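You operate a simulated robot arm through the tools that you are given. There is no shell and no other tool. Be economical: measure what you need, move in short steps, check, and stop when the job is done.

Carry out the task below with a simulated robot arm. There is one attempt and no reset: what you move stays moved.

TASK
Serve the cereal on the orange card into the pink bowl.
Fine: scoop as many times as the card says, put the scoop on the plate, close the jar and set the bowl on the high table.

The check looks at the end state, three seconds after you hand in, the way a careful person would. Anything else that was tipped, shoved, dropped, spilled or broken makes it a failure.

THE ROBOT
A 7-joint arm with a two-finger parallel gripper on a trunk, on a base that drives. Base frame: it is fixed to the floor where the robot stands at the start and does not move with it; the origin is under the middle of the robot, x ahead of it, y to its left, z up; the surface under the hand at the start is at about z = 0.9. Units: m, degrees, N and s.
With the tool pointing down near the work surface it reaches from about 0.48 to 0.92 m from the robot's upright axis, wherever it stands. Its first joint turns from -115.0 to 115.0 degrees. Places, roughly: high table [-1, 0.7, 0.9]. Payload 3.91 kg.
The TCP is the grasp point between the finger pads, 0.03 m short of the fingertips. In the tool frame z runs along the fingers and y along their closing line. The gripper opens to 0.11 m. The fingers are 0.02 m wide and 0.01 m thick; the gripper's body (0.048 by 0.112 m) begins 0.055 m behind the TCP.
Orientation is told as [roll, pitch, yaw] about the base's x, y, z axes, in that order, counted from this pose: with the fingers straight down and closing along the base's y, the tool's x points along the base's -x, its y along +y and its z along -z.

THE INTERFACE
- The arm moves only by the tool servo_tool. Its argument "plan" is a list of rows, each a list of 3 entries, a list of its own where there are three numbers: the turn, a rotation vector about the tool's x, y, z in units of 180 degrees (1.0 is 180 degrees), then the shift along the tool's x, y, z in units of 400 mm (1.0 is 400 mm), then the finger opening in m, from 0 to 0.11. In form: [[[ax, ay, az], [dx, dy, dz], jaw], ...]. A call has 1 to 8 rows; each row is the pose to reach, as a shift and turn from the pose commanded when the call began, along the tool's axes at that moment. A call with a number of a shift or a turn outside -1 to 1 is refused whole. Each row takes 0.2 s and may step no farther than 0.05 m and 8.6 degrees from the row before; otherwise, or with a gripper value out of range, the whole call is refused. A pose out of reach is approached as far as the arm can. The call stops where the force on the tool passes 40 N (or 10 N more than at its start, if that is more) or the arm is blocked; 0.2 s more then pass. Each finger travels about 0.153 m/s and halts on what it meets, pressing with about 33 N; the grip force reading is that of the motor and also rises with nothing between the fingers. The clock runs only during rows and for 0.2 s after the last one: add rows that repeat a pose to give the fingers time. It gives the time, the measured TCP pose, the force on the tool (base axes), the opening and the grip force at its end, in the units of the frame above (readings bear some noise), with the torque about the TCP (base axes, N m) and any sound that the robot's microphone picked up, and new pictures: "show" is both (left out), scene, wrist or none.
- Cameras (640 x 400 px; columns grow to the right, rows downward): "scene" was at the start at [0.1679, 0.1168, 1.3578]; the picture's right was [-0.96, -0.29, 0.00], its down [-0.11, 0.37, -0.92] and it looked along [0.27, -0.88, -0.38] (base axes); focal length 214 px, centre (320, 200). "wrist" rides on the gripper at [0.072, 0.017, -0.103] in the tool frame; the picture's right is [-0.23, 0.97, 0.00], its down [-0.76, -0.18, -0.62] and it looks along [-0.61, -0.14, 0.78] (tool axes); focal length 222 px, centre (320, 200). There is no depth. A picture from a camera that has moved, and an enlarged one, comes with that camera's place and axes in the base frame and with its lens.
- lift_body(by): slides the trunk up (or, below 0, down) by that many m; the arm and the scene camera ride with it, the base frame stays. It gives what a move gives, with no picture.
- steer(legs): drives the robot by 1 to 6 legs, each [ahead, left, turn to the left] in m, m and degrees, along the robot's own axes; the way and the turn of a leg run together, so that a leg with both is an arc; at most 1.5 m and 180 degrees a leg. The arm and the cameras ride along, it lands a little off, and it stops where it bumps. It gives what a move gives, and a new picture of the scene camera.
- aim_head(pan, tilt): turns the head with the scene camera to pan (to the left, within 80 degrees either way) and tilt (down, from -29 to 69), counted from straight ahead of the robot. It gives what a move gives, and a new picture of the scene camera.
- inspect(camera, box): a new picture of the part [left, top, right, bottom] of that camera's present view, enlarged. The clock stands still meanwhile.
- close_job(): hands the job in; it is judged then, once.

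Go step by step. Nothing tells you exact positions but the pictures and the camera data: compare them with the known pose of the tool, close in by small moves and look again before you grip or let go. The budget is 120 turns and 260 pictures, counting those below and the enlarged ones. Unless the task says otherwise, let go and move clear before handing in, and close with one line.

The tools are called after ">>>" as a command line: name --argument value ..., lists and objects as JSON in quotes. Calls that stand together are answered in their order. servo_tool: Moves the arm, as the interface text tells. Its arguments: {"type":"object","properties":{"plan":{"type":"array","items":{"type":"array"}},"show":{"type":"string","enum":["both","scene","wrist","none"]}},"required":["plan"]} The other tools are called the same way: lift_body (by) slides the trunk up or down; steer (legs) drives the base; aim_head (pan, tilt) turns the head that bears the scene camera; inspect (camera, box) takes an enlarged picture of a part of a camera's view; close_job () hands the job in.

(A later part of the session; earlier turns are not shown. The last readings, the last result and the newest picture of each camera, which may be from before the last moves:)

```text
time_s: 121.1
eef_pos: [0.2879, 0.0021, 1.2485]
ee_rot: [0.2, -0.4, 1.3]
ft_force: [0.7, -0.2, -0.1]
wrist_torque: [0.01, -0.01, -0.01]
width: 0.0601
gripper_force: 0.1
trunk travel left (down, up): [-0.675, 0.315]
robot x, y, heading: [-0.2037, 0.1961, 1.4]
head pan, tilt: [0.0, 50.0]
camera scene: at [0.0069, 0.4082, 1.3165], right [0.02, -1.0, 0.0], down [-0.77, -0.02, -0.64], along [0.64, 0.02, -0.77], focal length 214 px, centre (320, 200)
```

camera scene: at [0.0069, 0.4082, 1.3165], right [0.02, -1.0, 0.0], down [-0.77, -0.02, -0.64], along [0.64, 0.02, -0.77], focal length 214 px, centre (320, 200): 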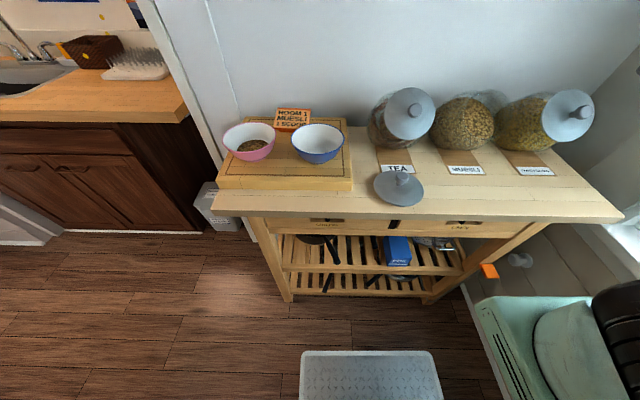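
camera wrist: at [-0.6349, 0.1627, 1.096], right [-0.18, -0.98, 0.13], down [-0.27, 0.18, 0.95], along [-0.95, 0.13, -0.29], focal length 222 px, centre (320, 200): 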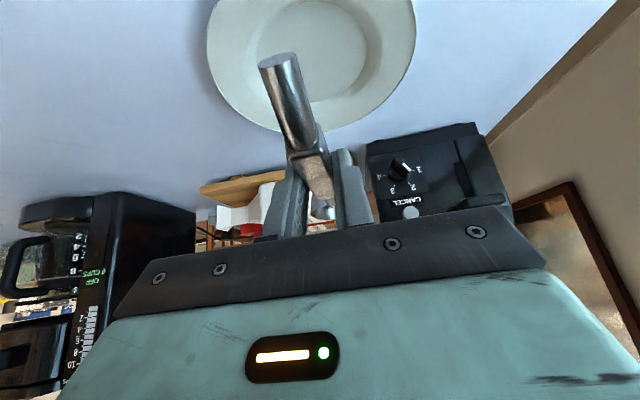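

>>> steer --legs '[[0, 0, -1.3]]'

>>> servo_tool --plan '[[[0, 0, 0], [-0.04, 0.08, 0.05], 0.08], [[0, 0, 0], [-0.08, 0.16, 0.1], 0.08], [[0, 0, 0], [-0.12, 0.24, 0.15], 0.08], [[0, 0, 0], [-0.16, 0.33, 0.21], 0.08], [[0, 0, 0], [-0.2, 0.42, 0.27], 0.08], [[0, 0, 0], [-0.24, 0.51, 0.33], 0.08], [[0, 0, 0], [-0.24, 0.51, 0.33], 0.08]]' --show "wrist"

```text
time_s: 121.8
eef_pos: [0.2831, -0.0088, 1.2493]
ee_rot: [0.1, -0.3, -0.1]
ft_force: [-0.4, -0.4, 0.6]
wrist_torque: [0.0, -0.02, 0.01]
width: 0.0601
gripper_force: 0.1
trunk travel left (down, up): [-0.675, 0.315]
robot x, y, heading: [-0.2075, 0.1979, 0.3]
head pan, tilt: [0.0, 50.0]
camera scene: at [0.0117, 0.4033, 1.3165], right [0.0, -1.0, 0.0], down [-0.77, 0.0, -0.64], along [0.64, 0.0, -0.77], focal length 214 px, centre (320, 200)
```

scene: 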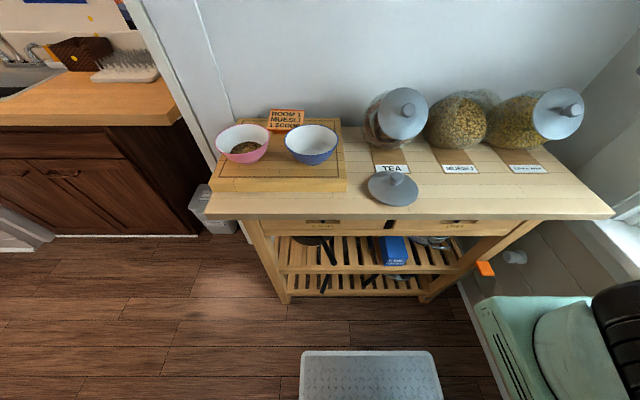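

```text
time_s: 123.4
eef_pos: [0.3817, 0.1964, 1.1197]
ee_rot: [0.2, -0.5, -0.1]
ft_force: [-0.4, -0.2, -0.2]
wrist_torque: [0.02, 0.02, 0.01]
width: 0.0801
gripper_force: 0.0
trunk travel left (down, up): [-0.675, 0.315]
robot x, y, heading: [-0.2085, 0.1997, -0.2]
head pan, tilt: [0.0, 50.0]
camera wrist: at [0.3086, 0.2125, 1.2228], right [0.23, 0.97, 0.0], down [0.76, -0.18, 0.63], along [0.61, -0.14, -0.78], focal length 222 px, centre (320, 200)
```

wrist: 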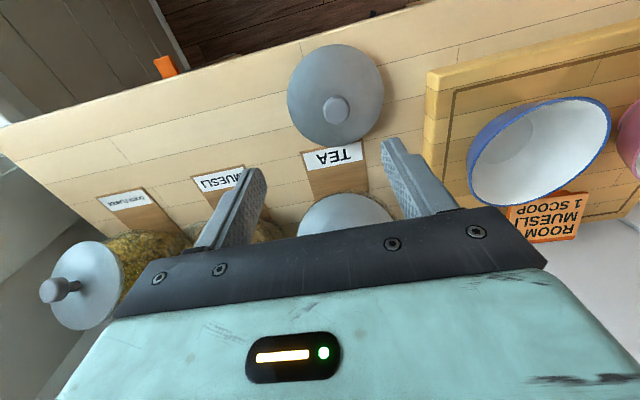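

>>> servo_tool --plan '[[[0, 0.002, 0], [-0.025, 0.041, 0.08], 0.08], [[0, 0.002, 0], [-0.025, 0.041, 0.18], 0.08], [[0, 0.002, 0], [-0.025, 0.041, 0.28], 0.08], [[0, 0.002, 0], [-0.025, 0.041, 0.32], 0.08], [[0, 0.002, 0], [-0.025, 0.041, 0.32], 0.08]]' --show "wrist"

```text
time_s: 124.6
eef_pos: [0.3919, 0.2103, 0.9891]
ee_rot: [0.1, -0.2, -0.1]
ft_force: [0.2, 0.4, 0.9]
wrist_torque: [-0.03, -0.04, 0.0]
width: 0.0798
gripper_force: 0.0
trunk travel left (down, up): [-0.675, 0.315]
robot x, y, heading: [-0.2044, 0.1982, 0.1]
head pan, tilt: [0.0, 50.0]
camera wrist: at [0.3202, 0.2274, 1.0933], right [0.23, 0.97, 0.0], down [0.76, -0.18, 0.62], along [0.61, -0.14, -0.78], focal length 222 px, centre (320, 200)
```

wrist: 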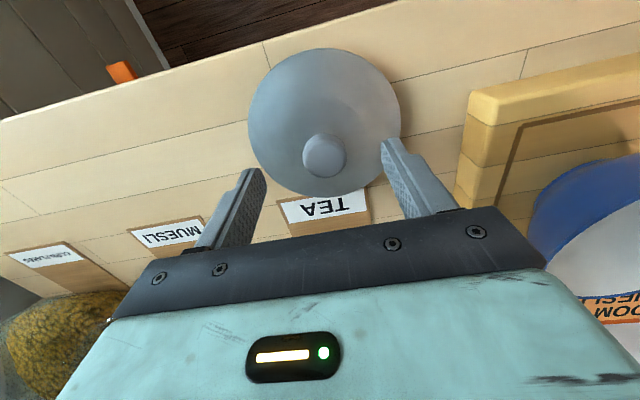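

>>> servo_tool --plan '[[[0, 0, 0], [0, 0.006, 0.04], 0.08], [[0, 0, 0], [0, 0.006, 0.071], 0.08], [[0, 0, 0], [0, 0.006, 0.071], 0.05], [[0, 0, 0], [0, 0.006, 0.071], 0.02], [[0, 0, 0], [0, 0.006, 0.071], 0.0], [[0, 0, 0], [0, 0.006, 0.071], 0.0]]' --show "wrist"

```text
time_s: 126.0
eef_pos: [0.3913, 0.2142, 0.9617]
ee_rot: [0.1, -0.1, -0.1]
ft_force: [-0.7, 0.2, 0.0]
wrist_torque: [0.0, -0.02, -0.01]
width: 0.0309
gripper_force: 32.8
trunk travel left (down, up): [-0.675, 0.315]
robot x, y, heading: [-0.2074, 0.1976, -0.0]
head pan, tilt: [0.0, 50.0]
camera wrist: at [0.3197, 0.2306, 1.0657], right [0.23, 0.97, 0.0], down [0.76, -0.18, 0.62], along [0.61, -0.14, -0.78], focal length 222 px, centre (320, 200)
```

wrist: 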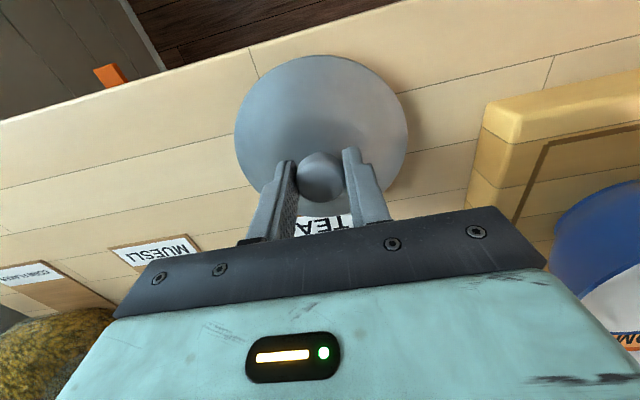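

Lid gripped. Lifting straight up, then swinging to the jar's axis tilted 45°.

>>> servo_tool --plan '[[[0, 0, 0], [0, 0, -0.05], 0.0], [[0, 0, 0], [0, 0, -0.15], 0.0], [[0, 0, 0], [0, 0, -0.27], 0.0], [[0, 0, 0], [0, 0, -0.39], 0.0], [[0, 0, 0], [0, 0, -0.5], 0.0]]' --show "none"

>>> servo_tool --plan '[[[0, -0.036, 0], [0, -0.08, -0.01], 0.0], [[0, -0.072, 0], [0, -0.16, -0.02], 0.0], [[0, -0.108, 0], [0, -0.24, -0.025], 0.0], [[0, -0.144, 0], [0, -0.32, -0.025], 0.0], [[0, -0.18, 0], [0, -0.4, -0.025], 0.0], [[0, -0.215, 0], [-0.0025, -0.47, -0.025], 0.0], [[0, -0.25, 0], [-0.0025, -0.535, -0.025], 0.0], [[0, -0.25, 0], [-0.0025, -0.535, -0.025], 0.0]]' --show "wrist"

>>> aim_head --pan -45 --tilt 30

```text
time_s: 127.2
eef_pos: [0.3908, 0.2167, 1.1611]
ee_rot: [0.1, 0.0, -0.1]
ft_force: [0.3, -0.9, -1.1]
wrist_torque: [0.0, -0.01, 0.01]
width: 0.0307
gripper_force: 32.7
trunk travel left (down, up): [-0.675, 0.315]
robot x, y, heading: [-0.2102, 0.1991, -0.2]
head pan, tilt: [0.0, 50.0]
```

```text
time_s: 129.0
eef_pos: [0.3922, -0.0006, 1.1685]
ee_rot: [0.1, -45.0, -0.2]
ft_force: [1.1, -0.1, -1.2]
wrist_torque: [0.0, 0.03, 0.01]
width: 0.0308
gripper_force: 32.8
trunk travel left (down, up): [-0.675, 0.315]
robot x, y, heading: [-0.2036, 0.1982, 0.0]
head pan, tilt: [0.0, 50.0]
camera wrist: at [0.2671, 0.0167, 1.1923], right [0.16, 0.97, 0.16], down [0.1, -0.18, 0.98], along [0.98, -0.14, -0.12], focal length 222 px, centre (320, 200)
```

wrist: 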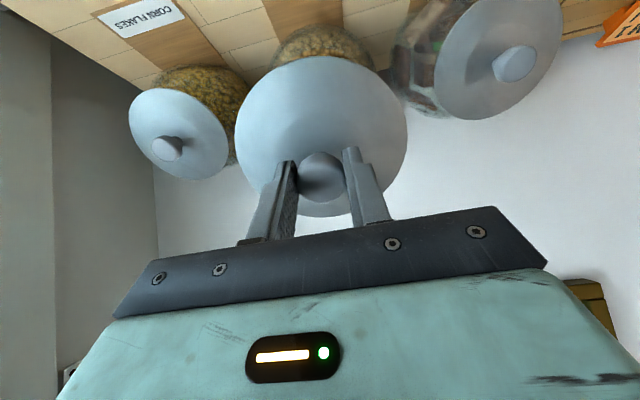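

```text
time_s: 130.2
eef_pos: [0.3917, 0.0003, 1.1695]
ee_rot: [0.2, -44.9, -0.2]
ft_force: [-0.6, -0.2, -0.8]
wrist_torque: [0.0, 0.04, 0.03]
width: 0.0309
gripper_force: 32.6
trunk travel left (down, up): [-0.675, 0.315]
robot x, y, heading: [-0.2062, 0.196, 0.2]
head pan, tilt: [-45.0, 30.0]
camera scene: at [-0.0012, 0.3394, 1.3459], right [-0.71, -0.71, 0.0], down [-0.35, 0.35, -0.87], along [0.61, -0.61, -0.5], focal length 214 px, centre (320, 200)
```

scene: 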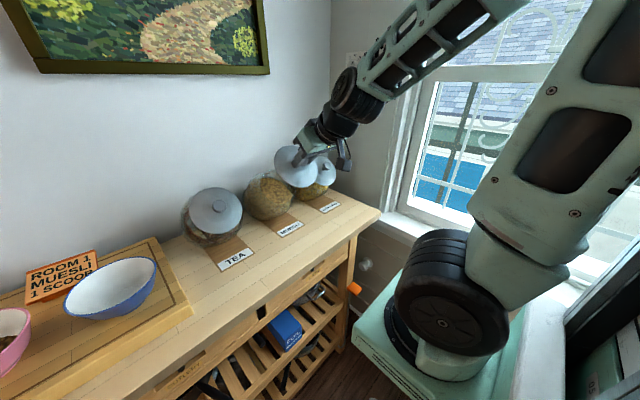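

On the jar's axis. Advancing to just short of the mouth.

>>> servo_tool --plan '[[[0, 0, 0], [0, 0, 0.06], 0.0], [[0, 0, 0], [0, 0, 0.12], 0.0], [[0, 0, 0], [0, 0, 0.18], 0.0], [[0, 0, 0], [0, 0, 0.215], 0.0], [[0, 0, 0], [0, 0, 0.215], 0.0]]' --show "wrist"

>>> inspect --camera "scene" --box '[220, 110, 340, 230]'

```text
time_s: 131.4
eef_pos: [0.4516, 0.0, 1.1099]
ee_rot: [0.1, -45.2, -0.2]
ft_force: [0.0, -0.1, -1.1]
wrist_torque: [-0.02, 0.04, 0.01]
width: 0.0308
gripper_force: 32.8
trunk travel left (down, up): [-0.675, 0.315]
robot x, y, heading: [-0.2078, 0.2007, -0.2]
head pan, tilt: [-45.0, 30.0]
camera wrist: at [0.3281, 0.0165, 1.1324], right [0.16, 0.97, 0.16], down [0.1, -0.18, 0.98], along [0.98, -0.14, -0.12], focal length 222 px, centre (320, 200)
```

wrist: 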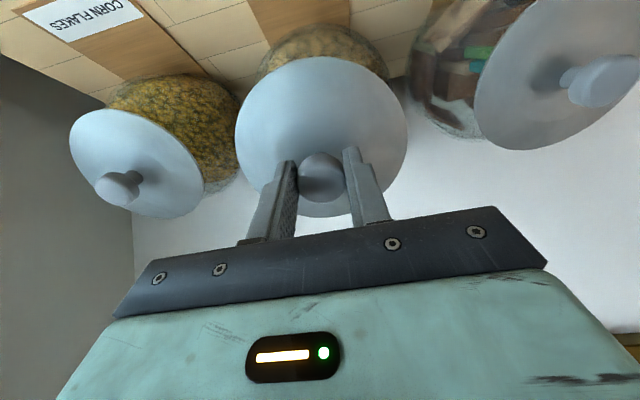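

```text
3.33 times, centred on (280, 170) of scene
camera zoom: at [-0.0011, 0.3396, 1.3459], right [-0.71, -0.71, 0.0], down [-0.35, 0.35, -0.87], along [0.61, -0.61, -0.5], focal length 715 px, centre (453, 300)
```

zoom: 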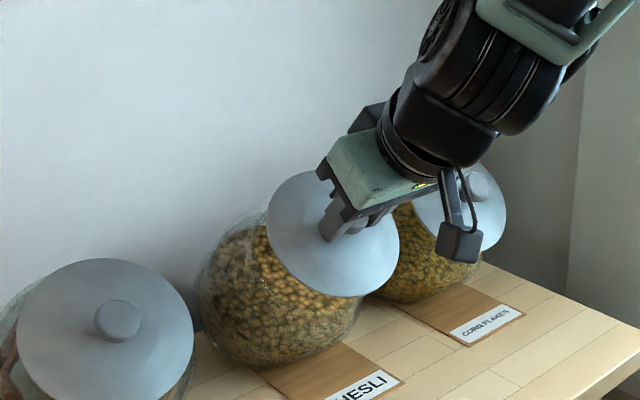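

>>> servo_tool --plan '[[[0, 0, 0], [0, 0, 0.02], 0.0], [[0, 0, 0], [0, 0, 0.04], 0.0], [[0, 0, 0], [0, 0, 0.06], 0.0], [[0, 0, 0], [0, 0, 0.075], 0.0], [[0, 0, 0], [0, 0, 0.09], 0.0], [[0, 0, 0], [0, 0, 0.09], 0.0]]' --show "wrist"

>>> inspect --camera "scene" --box '[220, 110, 340, 230]'

```text
time_s: 132.8
eef_pos: [0.4779, -0.0003, 1.0839]
ee_rot: [0.3, -45.1, -0.2]
ft_force: [-0.1, 1.1, -0.9]
wrist_torque: [-0.02, 0.04, -0.01]
width: 0.0305
gripper_force: 33.2
trunk travel left (down, up): [-0.675, 0.315]
robot x, y, heading: [-0.2058, 0.1988, 0.0]
head pan, tilt: [-45.0, 30.0]
camera wrist: at [0.3539, 0.0158, 1.1073], right [0.16, 0.97, 0.16], down [0.1, -0.18, 0.98], along [0.98, -0.14, -0.12], focal length 222 px, centre (320, 200)
```

wrist: 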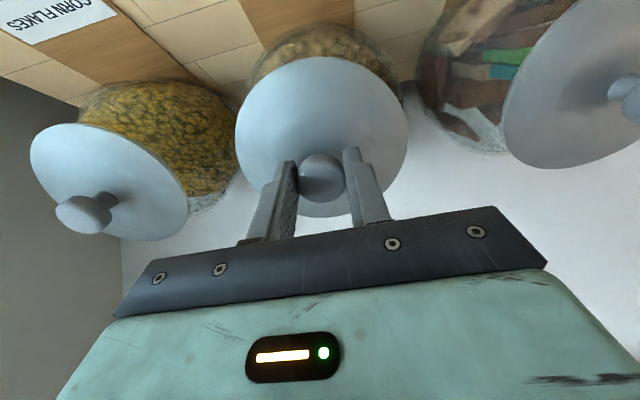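

```text
3.33 times, centred on (280, 170) of scene
camera zoom: at [-0.0013, 0.3393, 1.346], right [-0.71, -0.71, 0.0], down [-0.35, 0.35, -0.87], along [0.61, -0.61, -0.5], focal length 715 px, centre (453, 300)
```

zoom: 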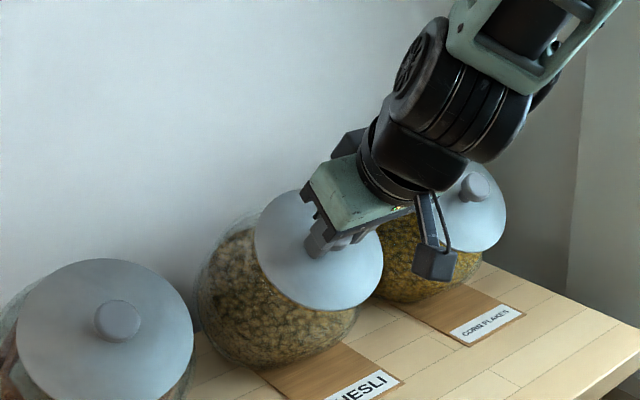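

>>> servo_tool --plan '[[[0, 0, 0], [0, 0, 0.0075], 0.0], [[0, 0, 0], [0, 0, 0.015], 0.0], [[0, 0, 0], [0, 0, 0.021], 0.0], [[0, 0, 0], [0, 0, 0.027], 0.0], [[0, 0, 0], [0, 0, 0.027], 0.0]]' --show "wrist"

```text
time_s: 134.0
eef_pos: [0.4857, -0.0001, 1.0785]
ee_rot: [0.1, -45.1, -0.2]
ft_force: [-5.6, 0.2, 3.8]
wrist_torque: [0.0, 0.06, 0.04]
width: 0.0307
gripper_force: 33.2
trunk travel left (down, up): [-0.675, 0.315]
robot x, y, heading: [-0.2063, 0.1991, 0.1]
head pan, tilt: [-45.0, 30.0]
camera wrist: at [0.361, 0.0159, 1.1014], right [0.16, 0.97, 0.16], down [0.1, -0.18, 0.98], along [0.98, -0.14, -0.12], focal length 222 px, centre (320, 200)
```

wrist: 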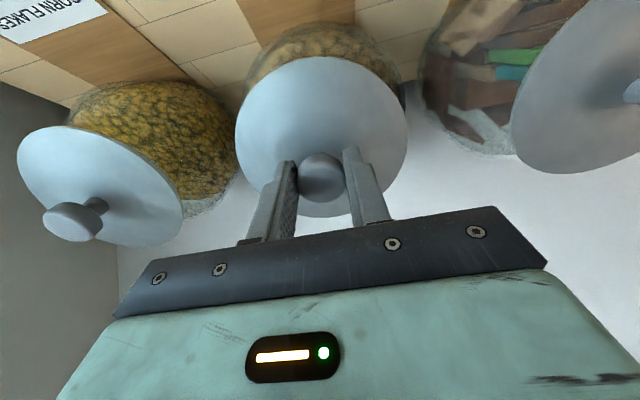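

Contact at the expected seat depth. Releasing the knob and backing off along the axis.

>>> servo_tool --plan '[[[0, 0, 0], [0, 0, 0], 0.0], [[0, 0, 0], [0, 0, 0], 0.04], [[0, 0, 0], [0, 0, 0], 0.07], [[0, 0, 0], [0, 0, 0], 0.08], [[0, 0, 0], [0, 0, -0.05], 0.08], [[0, 0, 0], [0, 0, -0.13], 0.08], [[0, 0, 0], [0, 0, -0.22], 0.08]]' --show "wrist"

>>> inspect --camera "scene" --box '[180, 110, 340, 240]'

```text
time_s: 135.8
eef_pos: [0.4318, 0.0574, 1.1362]
ee_rot: [0.4, -44.9, 7.8]
ft_force: [0.7, 0.3, 1.0]
wrist_torque: [-0.02, 0.01, -0.04]
width: 0.08
gripper_force: 0.0
trunk travel left (down, up): [-0.675, 0.315]
robot x, y, heading: [-0.207, 0.2004, -0.0]
head pan, tilt: [-45.0, 30.0]
stopped in row 7: the arm was blocked; the commanded pose is now the measured one
camera wrist: at [0.3058, 0.0564, 1.1595], right [0.02, 0.99, 0.16], down [0.13, -0.17, 0.98], along [0.99, 0.0, -0.13], focal length 222 px, centre (320, 200)
```

wrist: 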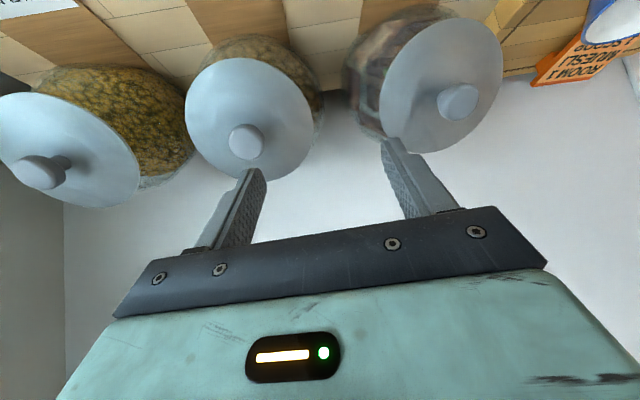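

```text
3.08 times, centred on (260, 175) of scene
camera zoom: at [-0.0011, 0.3399, 1.3459], right [-0.71, -0.71, 0.0], down [-0.35, 0.35, -0.87], along [0.61, -0.61, -0.5], focal length 660 px, centre (505, 277)
```

zoom: 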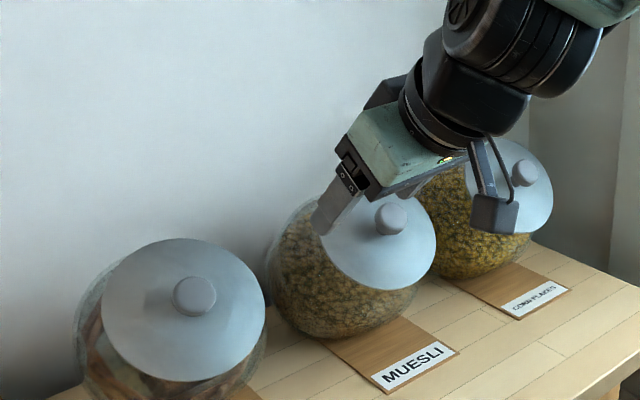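

The arm drifted sideways in the retreat, but the lid looks seated. Backing off further and checking.

>>> servo_tool --plan '[[[0, 0, 0], [0, 0, -0.05], 0.08], [[0, 0, 0], [0, 0, -0.12], 0.08], [[0, 0, 0], [-0.08, 0, -0.19], 0.08], [[0, 0, 0], [-0.16, 0, -0.25], 0.08], [[0, 0, 0], [-0.16, 0, -0.25], 0.08]]' --show "wrist"

>>> inspect --camera "scene" --box '[180, 110, 340, 240]'

```text
time_s: 137.0
eef_pos: [0.4047, 0.053, 1.2519]
ee_rot: [0.3, -44.9, 7.8]
ft_force: [0.5, -1.3, -0.5]
wrist_torque: [0.0, -0.01, 0.02]
width: 0.0798
gripper_force: 0.0
trunk travel left (down, up): [-0.675, 0.315]
robot x, y, heading: [-0.2019, 0.1971, -0.1]
head pan, tilt: [-45.0, 30.0]
camera wrist: at [0.2799, 0.052, 1.2759], right [0.03, 0.99, 0.16], down [0.12, -0.17, 0.98], along [0.99, 0.0, -0.13], focal length 222 px, centre (320, 200)
```

wrist: 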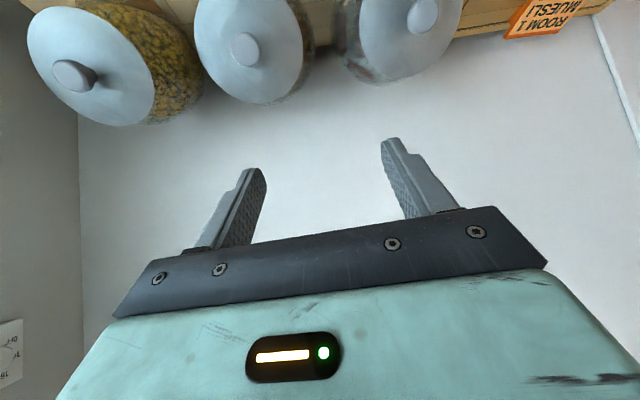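

```text
3.08 times, centred on (260, 175) of scene
camera zoom: at [-0.0011, 0.3391, 1.346], right [-0.71, -0.71, 0.0], down [-0.35, 0.35, -0.87], along [0.61, -0.61, -0.5], focal length 660 px, centre (505, 277)
```

zoom: 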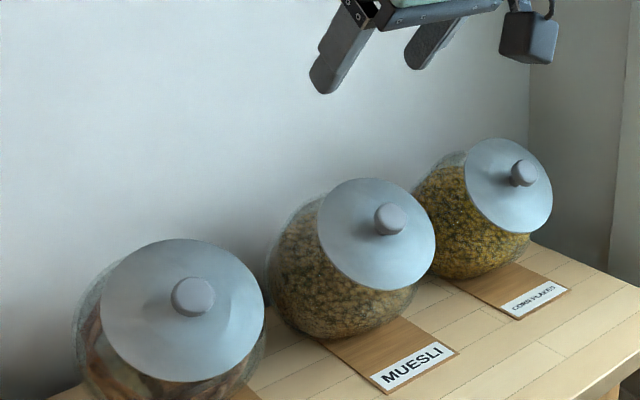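

The lid is closed (within a few mm of its original seat). Next: the pink bowl. Straightening the tool and driving the base left.

>>> servo_tool --plan '[[[0, 0.042, 0], [0.01, 0, 0], 0.08], [[0, 0.084, 0], [0.02, 0, 0], 0.08], [[0, 0.126, 0], [0.03, 0, 0], 0.08], [[0, 0.168, 0], [0.04, 0, 0], 0.08], [[0, 0.21, 0], [0.05, 0, 0], 0.08], [[0, 0.25, 0], [0.05, 0, 0], 0.08]]' --show "none"

>>> servo_tool --plan '[[[0, 0, 0.0433], [0, 0, 0], 0.08], [[0, 0, 0.0433], [0, 0, 0], 0.08]]' --show "none"

>>> steer --legs '[[0, 0.3, 0], [0, 0.3, 0]]'

>>> inspect --camera "wrist" --box '[160, 0, 480, 220]'

```text
time_s: 138.4
eef_pos: [0.3912, 0.0499, 1.2376]
ee_rot: [0.1, 0.3, 7.8]
ft_force: [-0.1, 0.6, 0.1]
wrist_torque: [0.01, -0.04, 0.0]
width: 0.0802
gripper_force: 0.1
trunk travel left (down, up): [-0.675, 0.315]
robot x, y, heading: [-0.21, 0.199, -0.1]
head pan, tilt: [-45.0, 30.0]
```

```text
time_s: 139.0
eef_pos: [0.3925, 0.05, 1.2385]
ee_rot: [0.2, 0.2, -0.1]
ft_force: [-0.2, 0.1, -0.2]
wrist_torque: [0.02, -0.04, 0.0]
width: 0.0802
gripper_force: 0.0
trunk travel left (down, up): [-0.675, 0.315]
robot x, y, heading: [-0.2075, 0.1994, -0.2]
head pan, tilt: [-45.0, 30.0]
```

```text
time_s: 142.7
eef_pos: [0.3909, 0.6541, 1.2388]
ee_rot: [0.2, 0.3, 0.3]
ft_force: [-0.1, -0.3, 0.2]
wrist_torque: [0.01, 0.02, -0.04]
width: 0.08
gripper_force: 0.1
trunk travel left (down, up): [-0.675, 0.315]
robot x, y, heading: [-0.2081, 0.7981, 0.5]
head pan, tilt: [-45.0, 30.0]
camera scene: at [-0.0035, 0.9406, 1.346], right [-0.7, -0.71, 0.0], down [-0.36, 0.35, -0.87], along [0.62, -0.61, -0.5], focal length 214 px, centre (320, 200)
```

scene: 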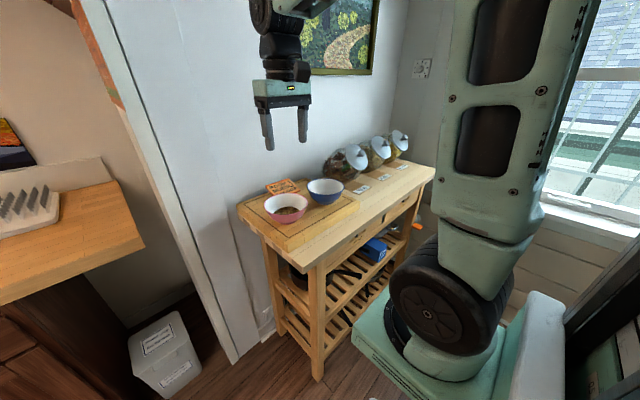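

```text
1.82 times, centred on (320, 110) of wrist
camera zoom: at [0.3192, 0.669, 1.3431], right [0.22, 0.98, 0.0], down [0.76, -0.18, 0.62], along [0.6, -0.14, -0.78], focal length 404 px, centre (320, 364)
```

zoom: 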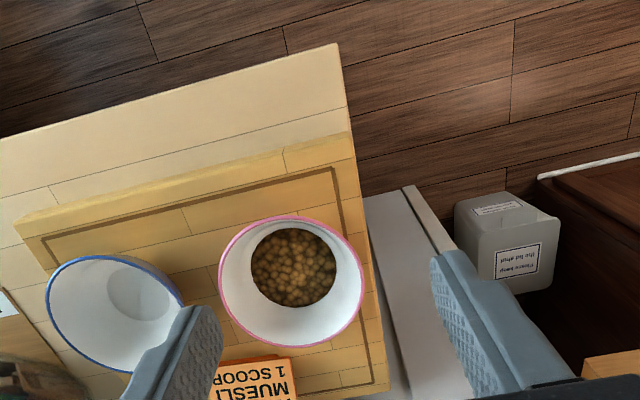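

Pink bowl rim centre ≈ (0.482, 0.604, 0.996). I'll grip its left (+y) rim with the tool leaned 20° to match the wall.

>>> servo_tool --plan '[[[0.025, 0, 0], [-0.05, 0.03, 0.06], 0.05], [[0.05, 0, 0], [-0.1, 0.06, 0.13], 0.05], [[0.075, 0, 0], [-0.15, 0.09, 0.2], 0.05], [[0.095, 0, 0], [-0.19, 0.115, 0.28], 0.05], [[0.111, 0, 0], [-0.2275, 0.1325, 0.3625], 0.05], [[0.111, 0, 0], [-0.2275, 0.1325, 0.3625], 0.05]]' --show "wrist"

>>> inspect --camera "scene" --box '[220, 120, 380, 240]'

```text
time_s: 144.1
eef_pos: [0.4798, 0.7076, 1.0947]
ee_rot: [-19.7, 0.2, 0.3]
ft_force: [-1.0, 0.1, -0.9]
wrist_torque: [-0.02, -0.01, -0.01]
width: 0.0504
gripper_force: 0.1
trunk travel left (down, up): [-0.675, 0.315]
robot x, y, heading: [-0.2108, 0.7979, 0.3]
head pan, tilt: [-45.0, 30.0]
camera wrist: at [0.4086, 0.7575, 1.1863], right [0.22, 0.92, -0.33], down [0.76, 0.05, 0.64], along [0.61, -0.39, -0.69], focal length 222 px, centre (320, 200)
```

wrist: 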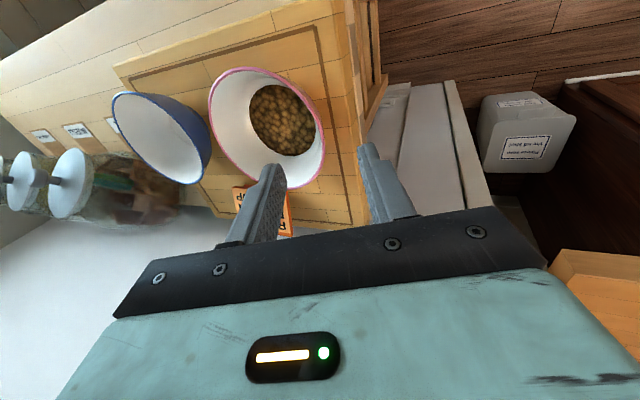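

```text
3.33 times, centred on (300, 180) of scene
camera zoom: at [-0.0036, 0.9406, 1.346], right [-0.7, -0.71, 0.0], down [-0.36, 0.35, -0.87], along [0.62, -0.61, -0.5], focal length 715 px, centre (387, 267)
```

zoom: 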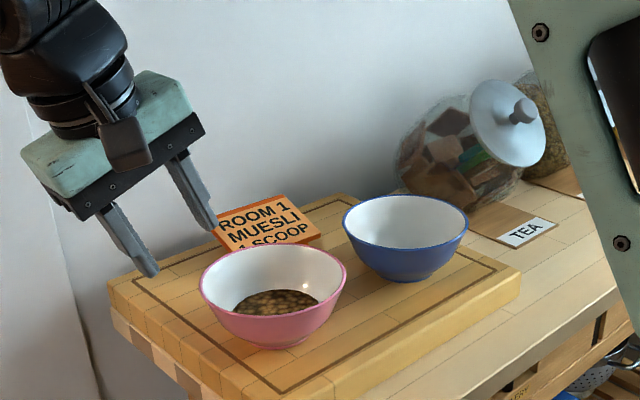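

Rim lines up between the fingers. Advancing along the tool axis.

>>> servo_tool --plan '[[[0, 0, 0], [0, 0, 0.07], 0.05], [[0, 0, 0], [0, 0, 0.14], 0.05], [[0, 0, 0], [0, 0, 0.19], 0.05], [[0, 0, 0], [0, 0, 0.19], 0.05]]' --show "wrist"

>>> inspect --camera "scene" --box '[220, 120, 380, 240]'

```text
time_s: 145.1
eef_pos: [0.4827, 0.6826, 1.0204]
ee_rot: [-19.8, 0.2, 0.4]
ft_force: [0.0, -0.8, -0.3]
wrist_torque: [-0.04, 0.0, -0.01]
width: 0.05
gripper_force: 0.0
trunk travel left (down, up): [-0.675, 0.315]
robot x, y, heading: [-0.2066, 0.8005, 0.1]
head pan, tilt: [-45.0, 30.0]
camera wrist: at [0.4104, 0.7322, 1.1133], right [0.22, 0.92, -0.33], down [0.76, 0.05, 0.64], along [0.61, -0.39, -0.69], focal length 222 px, centre (320, 200)
```

wrist: 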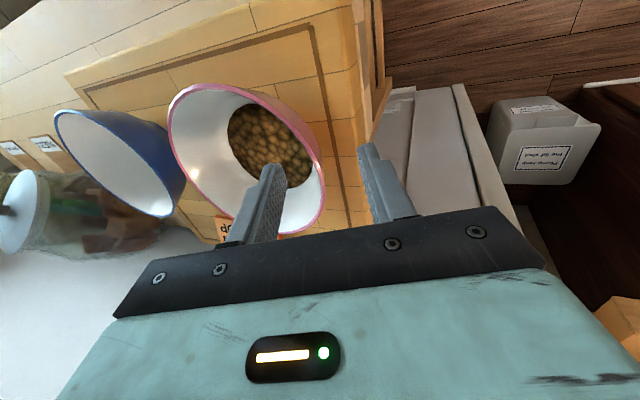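

```text
3.33 times, centred on (300, 180) of scene
camera zoom: at [-0.0035, 0.9407, 1.346], right [-0.7, -0.71, 0.0], down [-0.36, 0.35, -0.87], along [0.62, -0.61, -0.5], focal length 715 px, centre (387, 267)
```

zoom: 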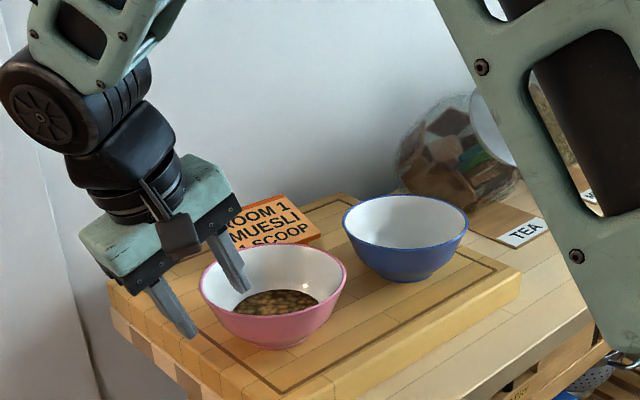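

>>> servo_tool --plan '[[[0, 0, 0], [0, 0, 0.03], 0.05], [[0, 0, 0], [0, 0, 0.055], 0.05], [[0, 0, 0], [0, 0, 0.055], 0.03], [[0, 0, 0], [0, 0, 0.055], 0.015], [[0, 0, 0], [0, 0, 0.055], 0.0], [[0, 0, 0], [0, 0, 0.055], 0.0]]' --show "wrist"

>>> inspect --camera "scene" --box '[220, 120, 380, 240]'

```text
time_s: 146.4
eef_pos: [0.4811, 0.6741, 1.001]
ee_rot: [-19.9, 0.1, 0.3]
ft_force: [2.1, -7.0, 17.8]
wrist_torque: [-1.28, 0.24, 0.23]
width: 0.0101
gripper_force: 32.9
trunk travel left (down, up): [-0.675, 0.315]
robot x, y, heading: [-0.2105, 0.798, 0.3]
head pan, tilt: [-45.0, 30.0]
camera wrist: at [0.4093, 0.7233, 1.0937], right [0.22, 0.92, -0.33], down [0.76, 0.05, 0.65], along [0.61, -0.4, -0.69], focal length 222 px, centre (320, 200)
```

wrist: 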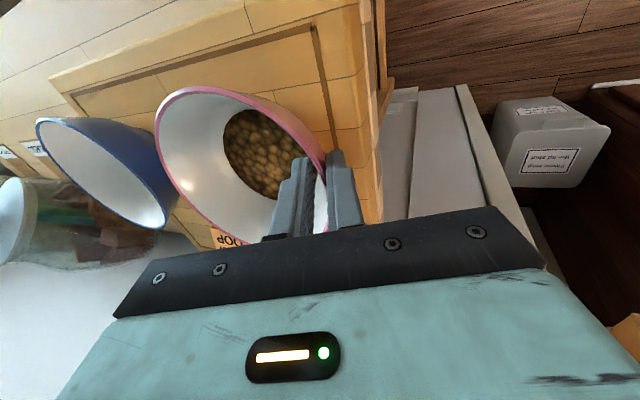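

```text
3.33 times, centred on (300, 180) of scene
camera zoom: at [-0.004, 0.9403, 1.3463], right [-0.7, -0.71, 0.0], down [-0.35, 0.35, -0.87], along [0.62, -0.61, -0.5], focal length 715 px, centre (387, 267)
```

zoom: 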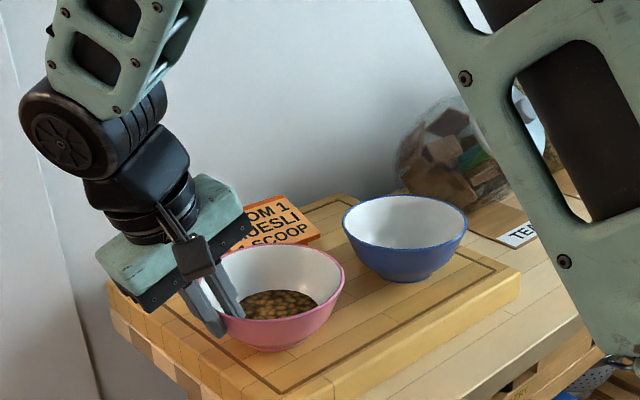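

Rim gripped. Small test lift.

>>> servo_tool --plan '[[[0, 0, 0], [0, -0.004, -0.012], 0.0], [[0, 0, 0], [0, -0.013, -0.035], 0.0], [[0, 0, 0], [0, -0.026, -0.07], 0.0], [[0, 0, 0], [0, -0.034, -0.094], 0.0], [[0, 0, 0], [0, -0.034, -0.094], 0.0]]' --show "wrist"

>>> inspect --camera "scene" --box '[220, 120, 380, 240]'

```text
time_s: 147.7
eef_pos: [0.4807, 0.6748, 1.0414]
ee_rot: [-19.9, 0.2, 0.4]
ft_force: [0.7, -0.2, -2.6]
wrist_torque: [0.18, 0.03, -0.01]
width: 0.0087
gripper_force: 32.9
trunk travel left (down, up): [-0.675, 0.315]
robot x, y, heading: [-0.2076, 0.7981, 0.4]
head pan, tilt: [-45.0, 30.0]
camera wrist: at [0.409, 0.7249, 1.1342], right [0.22, 0.92, -0.33], down [0.76, 0.05, 0.64], along [0.61, -0.39, -0.69], focal length 222 px, centre (320, 200)
```

wrist: 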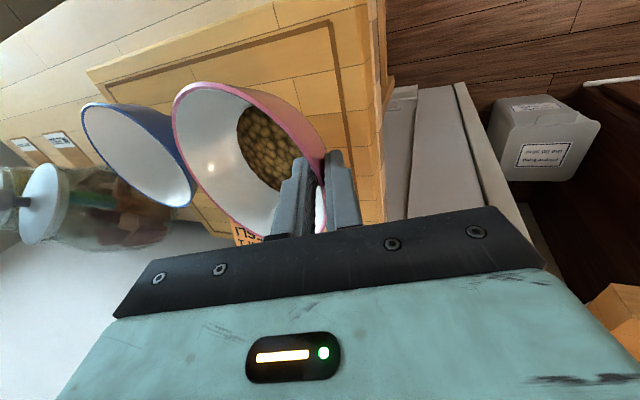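

```text
3.33 times, centred on (300, 180) of scene
camera zoom: at [-0.0033, 0.9407, 1.3459], right [-0.7, -0.71, 0.0], down [-0.36, 0.35, -0.87], along [0.62, -0.61, -0.5], focal length 715 px, centre (387, 267)
```

zoom: 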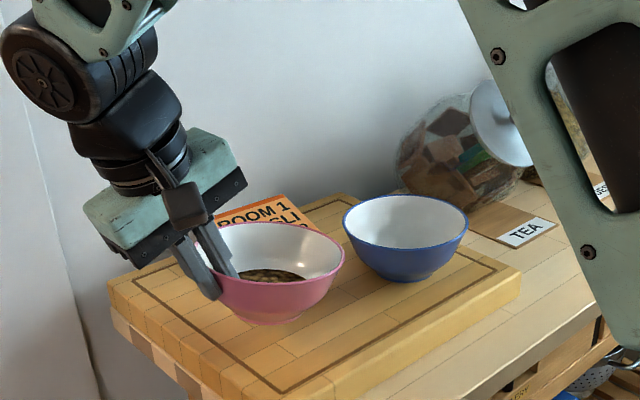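

The bowl tilted a bit in the grip; measuring the tilt before correcting.

>>> inspect --camera "scene" --box '[260, 160, 320, 210]'

>>> inspect --camera "wrist" --box '[120, 60, 380, 260]'

```text
8.00 times, centred on (290, 185) of scene
camera zoom: at [-0.0033, 0.9407, 1.3459], right [-0.7, -0.71, 0.0], down [-0.36, 0.35, -0.87], along [0.62, -0.61, -0.5], focal length 1716 px, centre (560, 320)
```

zoom: 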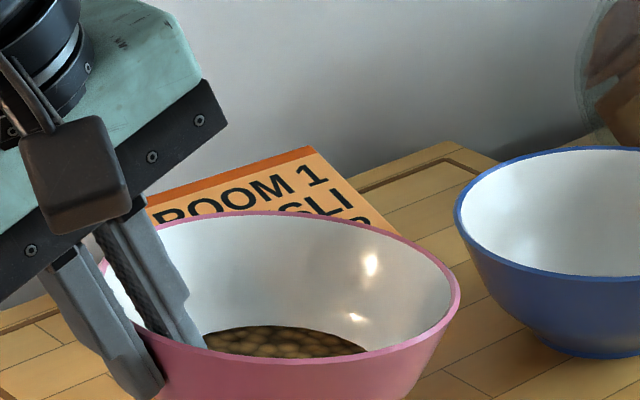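

```text
2.00 times, centred on (250, 160) of wrist
camera zoom: at [0.409, 0.7249, 1.1342], right [0.22, 0.92, -0.33], down [0.76, 0.05, 0.64], along [0.61, -0.39, -0.69], focal length 444 px, centre (460, 280)
```

zoom: 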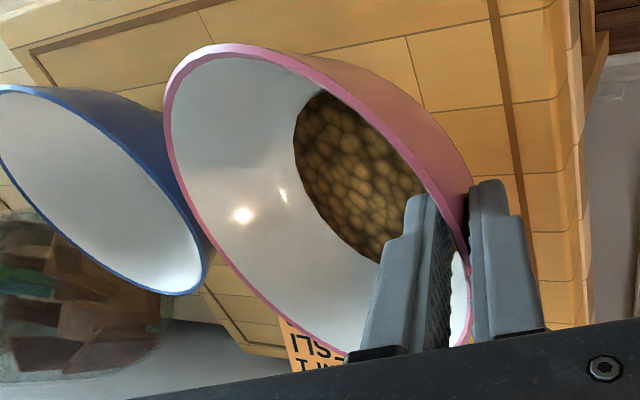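

The tilt is only ~7°. Correcting it and raising the bowl for transport.

>>> servo_tool --plan '[[[0.01, 0, 0], [0, -0.02, -0.055], 0.0], [[0.02, 0, 0], [0, -0.045, -0.125], 0.0], [[0.03, 0, 0], [0, -0.075, -0.21], 0.0], [[0.039, 0, 0], [0, -0.105, -0.295], 0.0], [[0.039, 0, 0], [0, -0.135, -0.375], 0.0], [[0.039, 0, 0], [0, -0.153, -0.423], 0.0], [[0.039, 0, 0], [0, -0.153, -0.423], 0.0]]' --show "wrist"

>>> inspect --camera "scene" --box '[200, 80, 380, 230]'

```text
time_s: 149.2
eef_pos: [0.4828, 0.6749, 1.2207]
ee_rot: [-26.8, 0.2, 0.3]
ft_force: [0.3, 0.2, -4.3]
wrist_torque: [0.25, 0.01, 0.02]
width: 0.0085
gripper_force: 33.4
trunk travel left (down, up): [-0.675, 0.315]
robot x, y, heading: [-0.2072, 0.7958, 0.2]
head pan, tilt: [-45.0, 30.0]
camera wrist: at [0.4103, 0.7364, 1.3062], right [0.22, 0.87, -0.44], down [0.76, 0.13, 0.63], along [0.61, -0.48, -0.64], focal length 222 px, centre (320, 200)
```

wrist: 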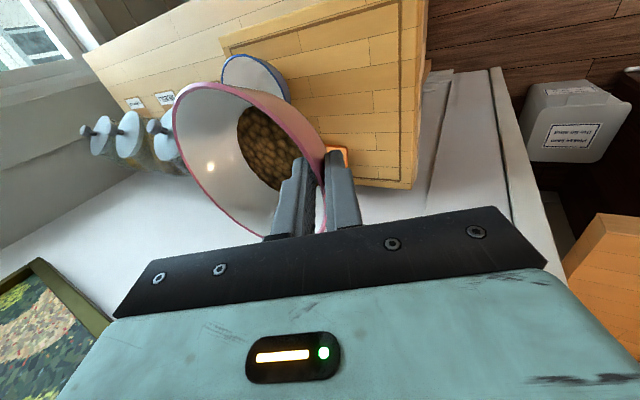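

```text
2.67 times, centred on (290, 155) of scene
camera zoom: at [-0.0033, 0.9406, 1.346], right [-0.7, -0.71, 0.0], down [-0.36, 0.35, -0.87], along [0.62, -0.61, -0.5], focal length 572 px, centre (400, 320)
```

zoom: 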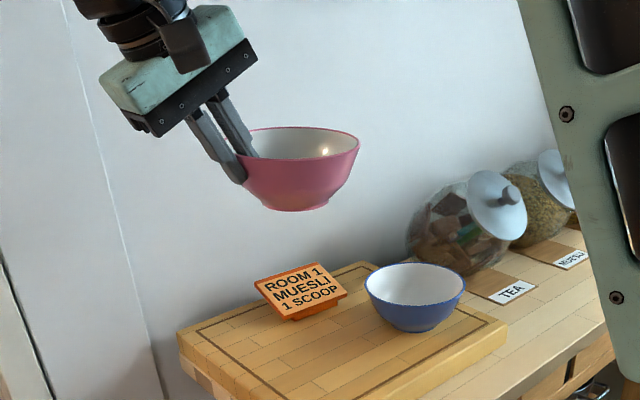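

Bowl is level and secure. Tucking in slightly, then driving to the high table.

>>> servo_tool --plan '[[[0, 0, 0], [0.06, 0, 0], 0.0], [[0, 0, 0], [0.13, 0, 0], 0.0], [[0, 0, 0], [0.2, 0, 0], 0.0], [[0, 0, 0], [0.25, 0, 0], 0.0], [[0, 0, 0], [0.25, 0, 0], 0.0]]' --show "none"

>>> steer --legs '[[0.02, -0.3, 0], [0.02, -0.29, 0], [0, 0, 60]]'

>>> inspect --camera "wrist" --box '[120, 40, 440, 260]'

```text
time_s: 150.4
eef_pos: [0.3823, 0.6725, 1.2199]
ee_rot: [-26.8, 0.1, 0.3]
ft_force: [-0.3, -0.1, -3.2]
wrist_torque: [0.22, 0.05, -0.05]
width: 0.009
gripper_force: 33.0
trunk travel left (down, up): [-0.675, 0.315]
robot x, y, heading: [-0.2073, 0.7963, 0.4]
head pan, tilt: [-45.0, 30.0]
```

```text
time_s: 156.7
eef_pos: [0.2449, 0.6587, 1.2201]
ee_rot: [-26.7, 0.2, 59.9]
ft_force: [-0.5, 0.5, -3.1]
wrist_torque: [0.05, 0.12, 0.0]
width: 0.0088
gripper_force: 32.6
trunk travel left (down, up): [-0.675, 0.315]
robot x, y, heading: [-0.1631, 0.2075, 60.2]
head pan, tilt: [-45.0, 30.0]
camera scene: at [-0.1818, 0.4606, 1.346], right [0.26, -0.97, 0.0], down [-0.48, -0.13, -0.87], along [0.84, 0.22, -0.5], focal length 214 px, centre (320, 200)
```

scene: 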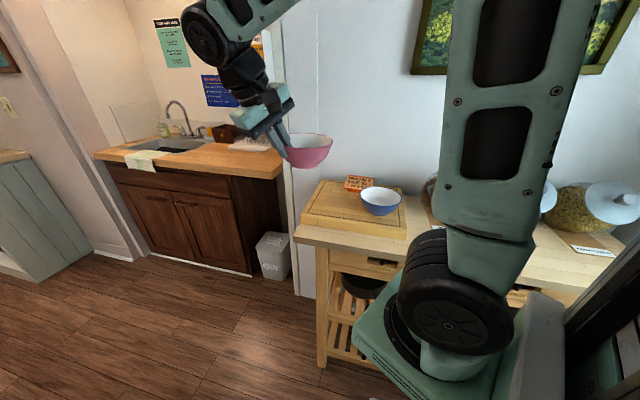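

```text
1.82 times, centred on (280, 150) of wrist
camera zoom: at [0.1555, 0.6262, 1.3065], right [-0.64, 0.63, -0.44], down [0.28, 0.72, 0.63], along [0.72, 0.28, -0.64], focal length 404 px, centre (393, 291)
```

zoom: 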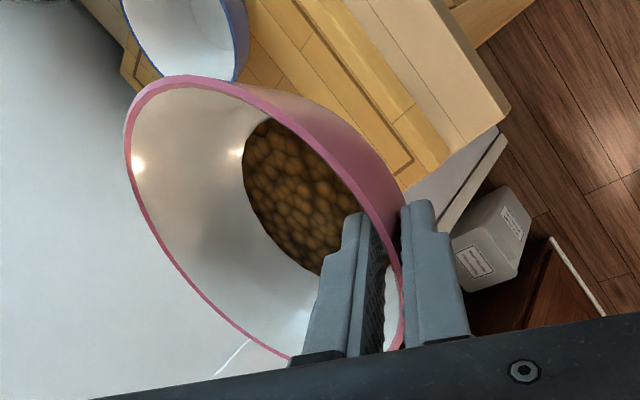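

Stable so far. Completing the turn.

>>> steer --legs '[[0, 0, 60], [0, 0, 59.8]]'

>>> aim_head --pan -25 --tilt 45

```text
time_s: 162.4
eef_pos: [-0.7523, 0.3392, 1.2213]
ee_rot: [-26.8, 0.2, 180.0]
ft_force: [-0.4, -0.8, -3.1]
wrist_torque: [-0.23, -0.07, -0.02]
width: 0.0087
gripper_force: 33.4
trunk travel left (down, up): [-0.675, 0.315]
robot x, y, heading: [-0.1639, 0.2102, 179.7]
head pan, tilt: [-45.0, 30.0]
camera scene: at [-0.3696, 0.0708, 1.346], right [0.71, 0.71, 0.0], down [0.35, -0.35, -0.87], along [-0.61, 0.61, -0.5], focal length 214 px, centre (320, 200)
```

scene: 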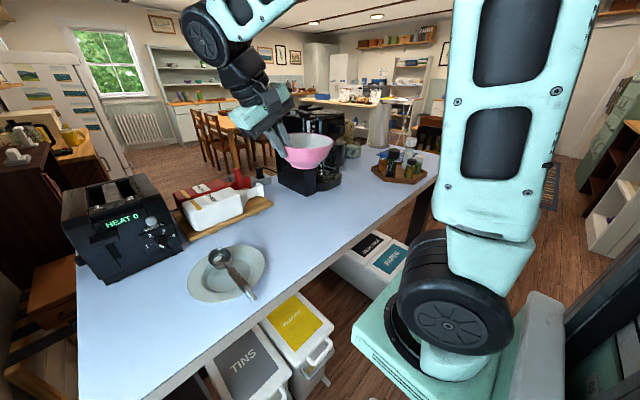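

```text
time_s: 163.2
eef_pos: [-0.7531, 0.3392, 1.2203]
ee_rot: [-26.8, 0.3, 180.0]
ft_force: [-0.2, -1.0, -2.6]
wrist_torque: [-0.19, -0.03, 0.0]
width: 0.0087
gripper_force: 33.3
trunk travel left (down, up): [-0.675, 0.315]
robot x, y, heading: [-0.1629, 0.2133, 179.8]
head pan, tilt: [-25.0, 45.0]
camera scene: at [-0.3794, 0.0413, 1.3234], right [0.42, 0.91, 0.0], down [0.64, -0.3, -0.71], along [-0.64, 0.3, -0.71], focal length 214 px, centre (320, 200)
```

scene: 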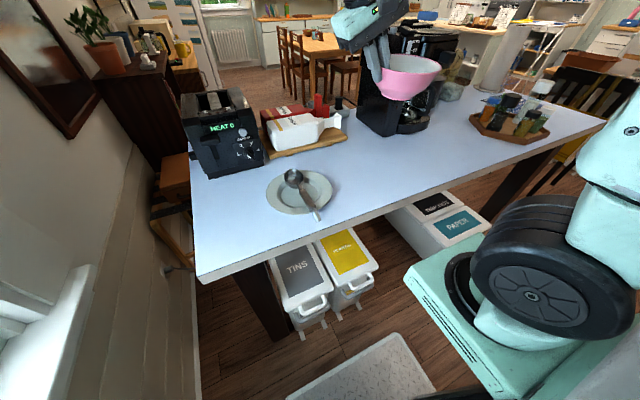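

At the table. Target bowl spot ≈ (-0.78, 0.44), clear of plate and coffee machine. Lowering to just above the surface.

>>> servo_tool --plan '[[[0, 0, 0], [-0.0675, -0.067, 0.034], 0.0], [[0, 0, 0], [-0.0675, -0.017, 0.13], 0.0], [[0, 0, 0], [-0.0675, 0.033, 0.23], 0.0], [[0, 0, 0], [-0.0675, 0.083, 0.33], 0.0], [[0, 0, 0], [-0.0675, 0.133, 0.43], 0.0], [[0, 0, 0], [-0.0675, 0.1815, 0.525], 0.0], [[0, 0, 0], [-0.0675, 0.1815, 0.525], 0.0]]' --show "wrist"

>>> inspect --camera "scene" --box '[260, 80, 460, 230]'

```text
time_s: 164.8
eef_pos: [-0.7806, 0.3693, 1.0003]
ee_rot: [-26.8, 0.2, 180.1]
ft_force: [-0.1, 0.5, -3.0]
wrist_torque: [-0.22, 0.01, -0.01]
width: 0.0087
gripper_force: 32.4
trunk travel left (down, up): [-0.675, 0.315]
robot x, y, heading: [-0.1667, 0.2123, 180.0]
head pan, tilt: [-25.0, 45.0]
camera wrist: at [-0.7079, 0.3069, 1.086], right [-0.23, -0.87, -0.44], down [-0.76, -0.12, 0.63], along [-0.6, 0.48, -0.64], focal length 222 px, centre (320, 200)
```

wrist: 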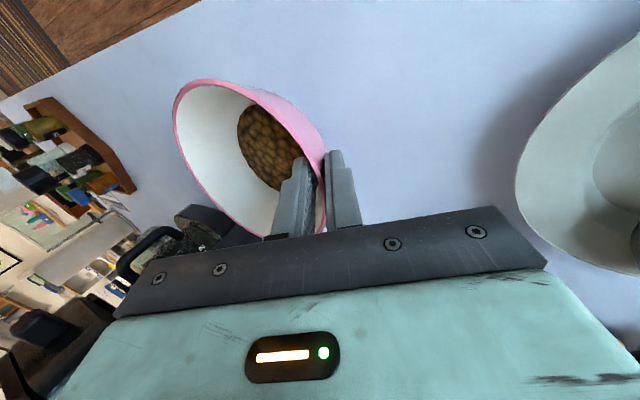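

```text
2.67 times, centred on (360, 155) of scene
camera zoom: at [-0.3793, 0.0412, 1.3234], right [0.42, 0.91, 0.0], down [0.64, -0.3, -0.71], along [-0.64, 0.3, -0.71], focal length 572 px, centre (213, 320)
```

zoom: 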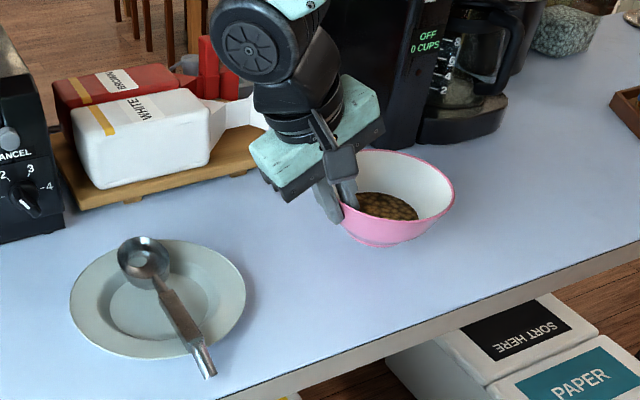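

>>> servo_tool --plan '[[[0, 0, 0], [0, 0.0085, 0.0167], 0.0], [[0, 0, 0], [0, 0.017, 0.0335], 0.0], [[0, 0, 0], [0, 0.0225, 0.0446], 0.0], [[0, 0, 0], [0, 0.0225, 0.0446], 0.0]]' --show "none"

>>> inspect --camera "scene" --box '[330, 110, 430, 190]'

```text
time_s: 165.8
eef_pos: [-0.7796, 0.3697, 0.98]
ee_rot: [-26.7, 0.2, 180.0]
ft_force: [0.5, -0.2, -2.7]
wrist_torque: [-0.23, -0.04, 0.03]
width: 0.0087
gripper_force: 33.1
trunk travel left (down, up): [-0.675, 0.315]
robot x, y, heading: [-0.1612, 0.2097, 179.8]
head pan, tilt: [-25.0, 45.0]
```

```text
5.00 times, centred on (380, 150) of scene
camera zoom: at [-0.3794, 0.0412, 1.3234], right [0.42, 0.91, 0.0], down [0.64, -0.3, -0.71], along [-0.64, 0.3, -0.71], focal length 1072 px, centre (20, 450)
```

zoom: 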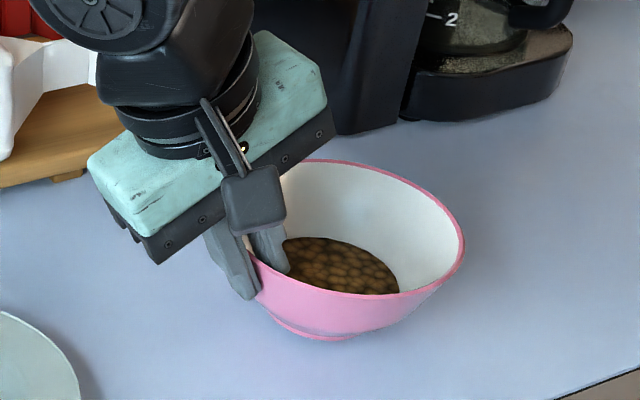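

>>> servo_tool --plan '[[[0, 0, 0], [0, 0.0034, 0.0067], 0.0], [[0, 0, 0], [0, 0.0068, 0.0134], 0.0], [[0, 0, 0], [0, 0.0102, 0.02], 0.0], [[0, 0, 0], [0, 0.0102, 0.02], 0.0]]' --show "none"

```text
time_s: 166.8
eef_pos: [-0.7805, 0.3681, 0.9725]
ee_rot: [-26.8, 0.1, 180.0]
ft_force: [0.2, -0.6, -3.0]
wrist_torque: [-0.19, -0.04, 0.02]
width: 0.0085
gripper_force: 33.4
trunk travel left (down, up): [-0.675, 0.315]
robot x, y, heading: [-0.1618, 0.2138, 180.0]
head pan, tilt: [-25.0, 45.0]
```

>>> servo_tool --plan '[[[0, 0, 0], [0, 0.0034, 0.0067], 0.0], [[0, 0, 0], [0, 0.0068, 0.0134], 0.0], [[0, 0, 0], [0, 0.0068, 0.0134], 0.0]]' --show "none"

>>> inspect --camera "scene" --box '[330, 110, 430, 190]'

```text
time_s: 167.6
eef_pos: [-0.7802, 0.3669, 0.9664]
ee_rot: [-26.7, 0.1, -179.9]
ft_force: [-0.1, -6.1, 11.9]
wrist_torque: [0.11, -0.23, -0.04]
width: 0.0085
gripper_force: 32.8
trunk travel left (down, up): [-0.675, 0.315]
robot x, y, heading: [-0.1619, 0.21, 179.7]
head pan, tilt: [-25.0, 45.0]
```

```text
5.00 times, centred on (380, 150) of scene
camera zoom: at [-0.379, 0.0407, 1.3236], right [0.42, 0.91, 0.0], down [0.64, -0.3, -0.71], along [-0.64, 0.3, -0.71], focal length 1072 px, centre (20, 450)
```

zoom: 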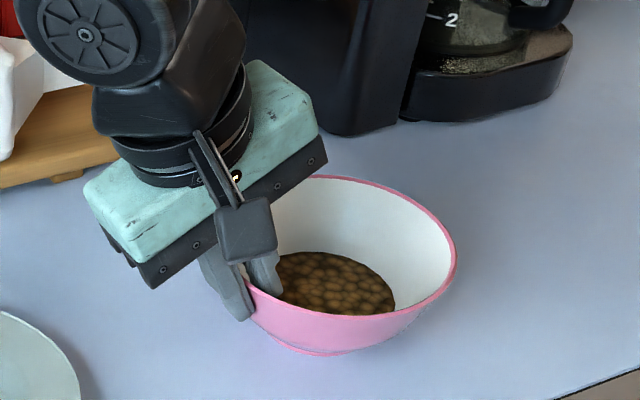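

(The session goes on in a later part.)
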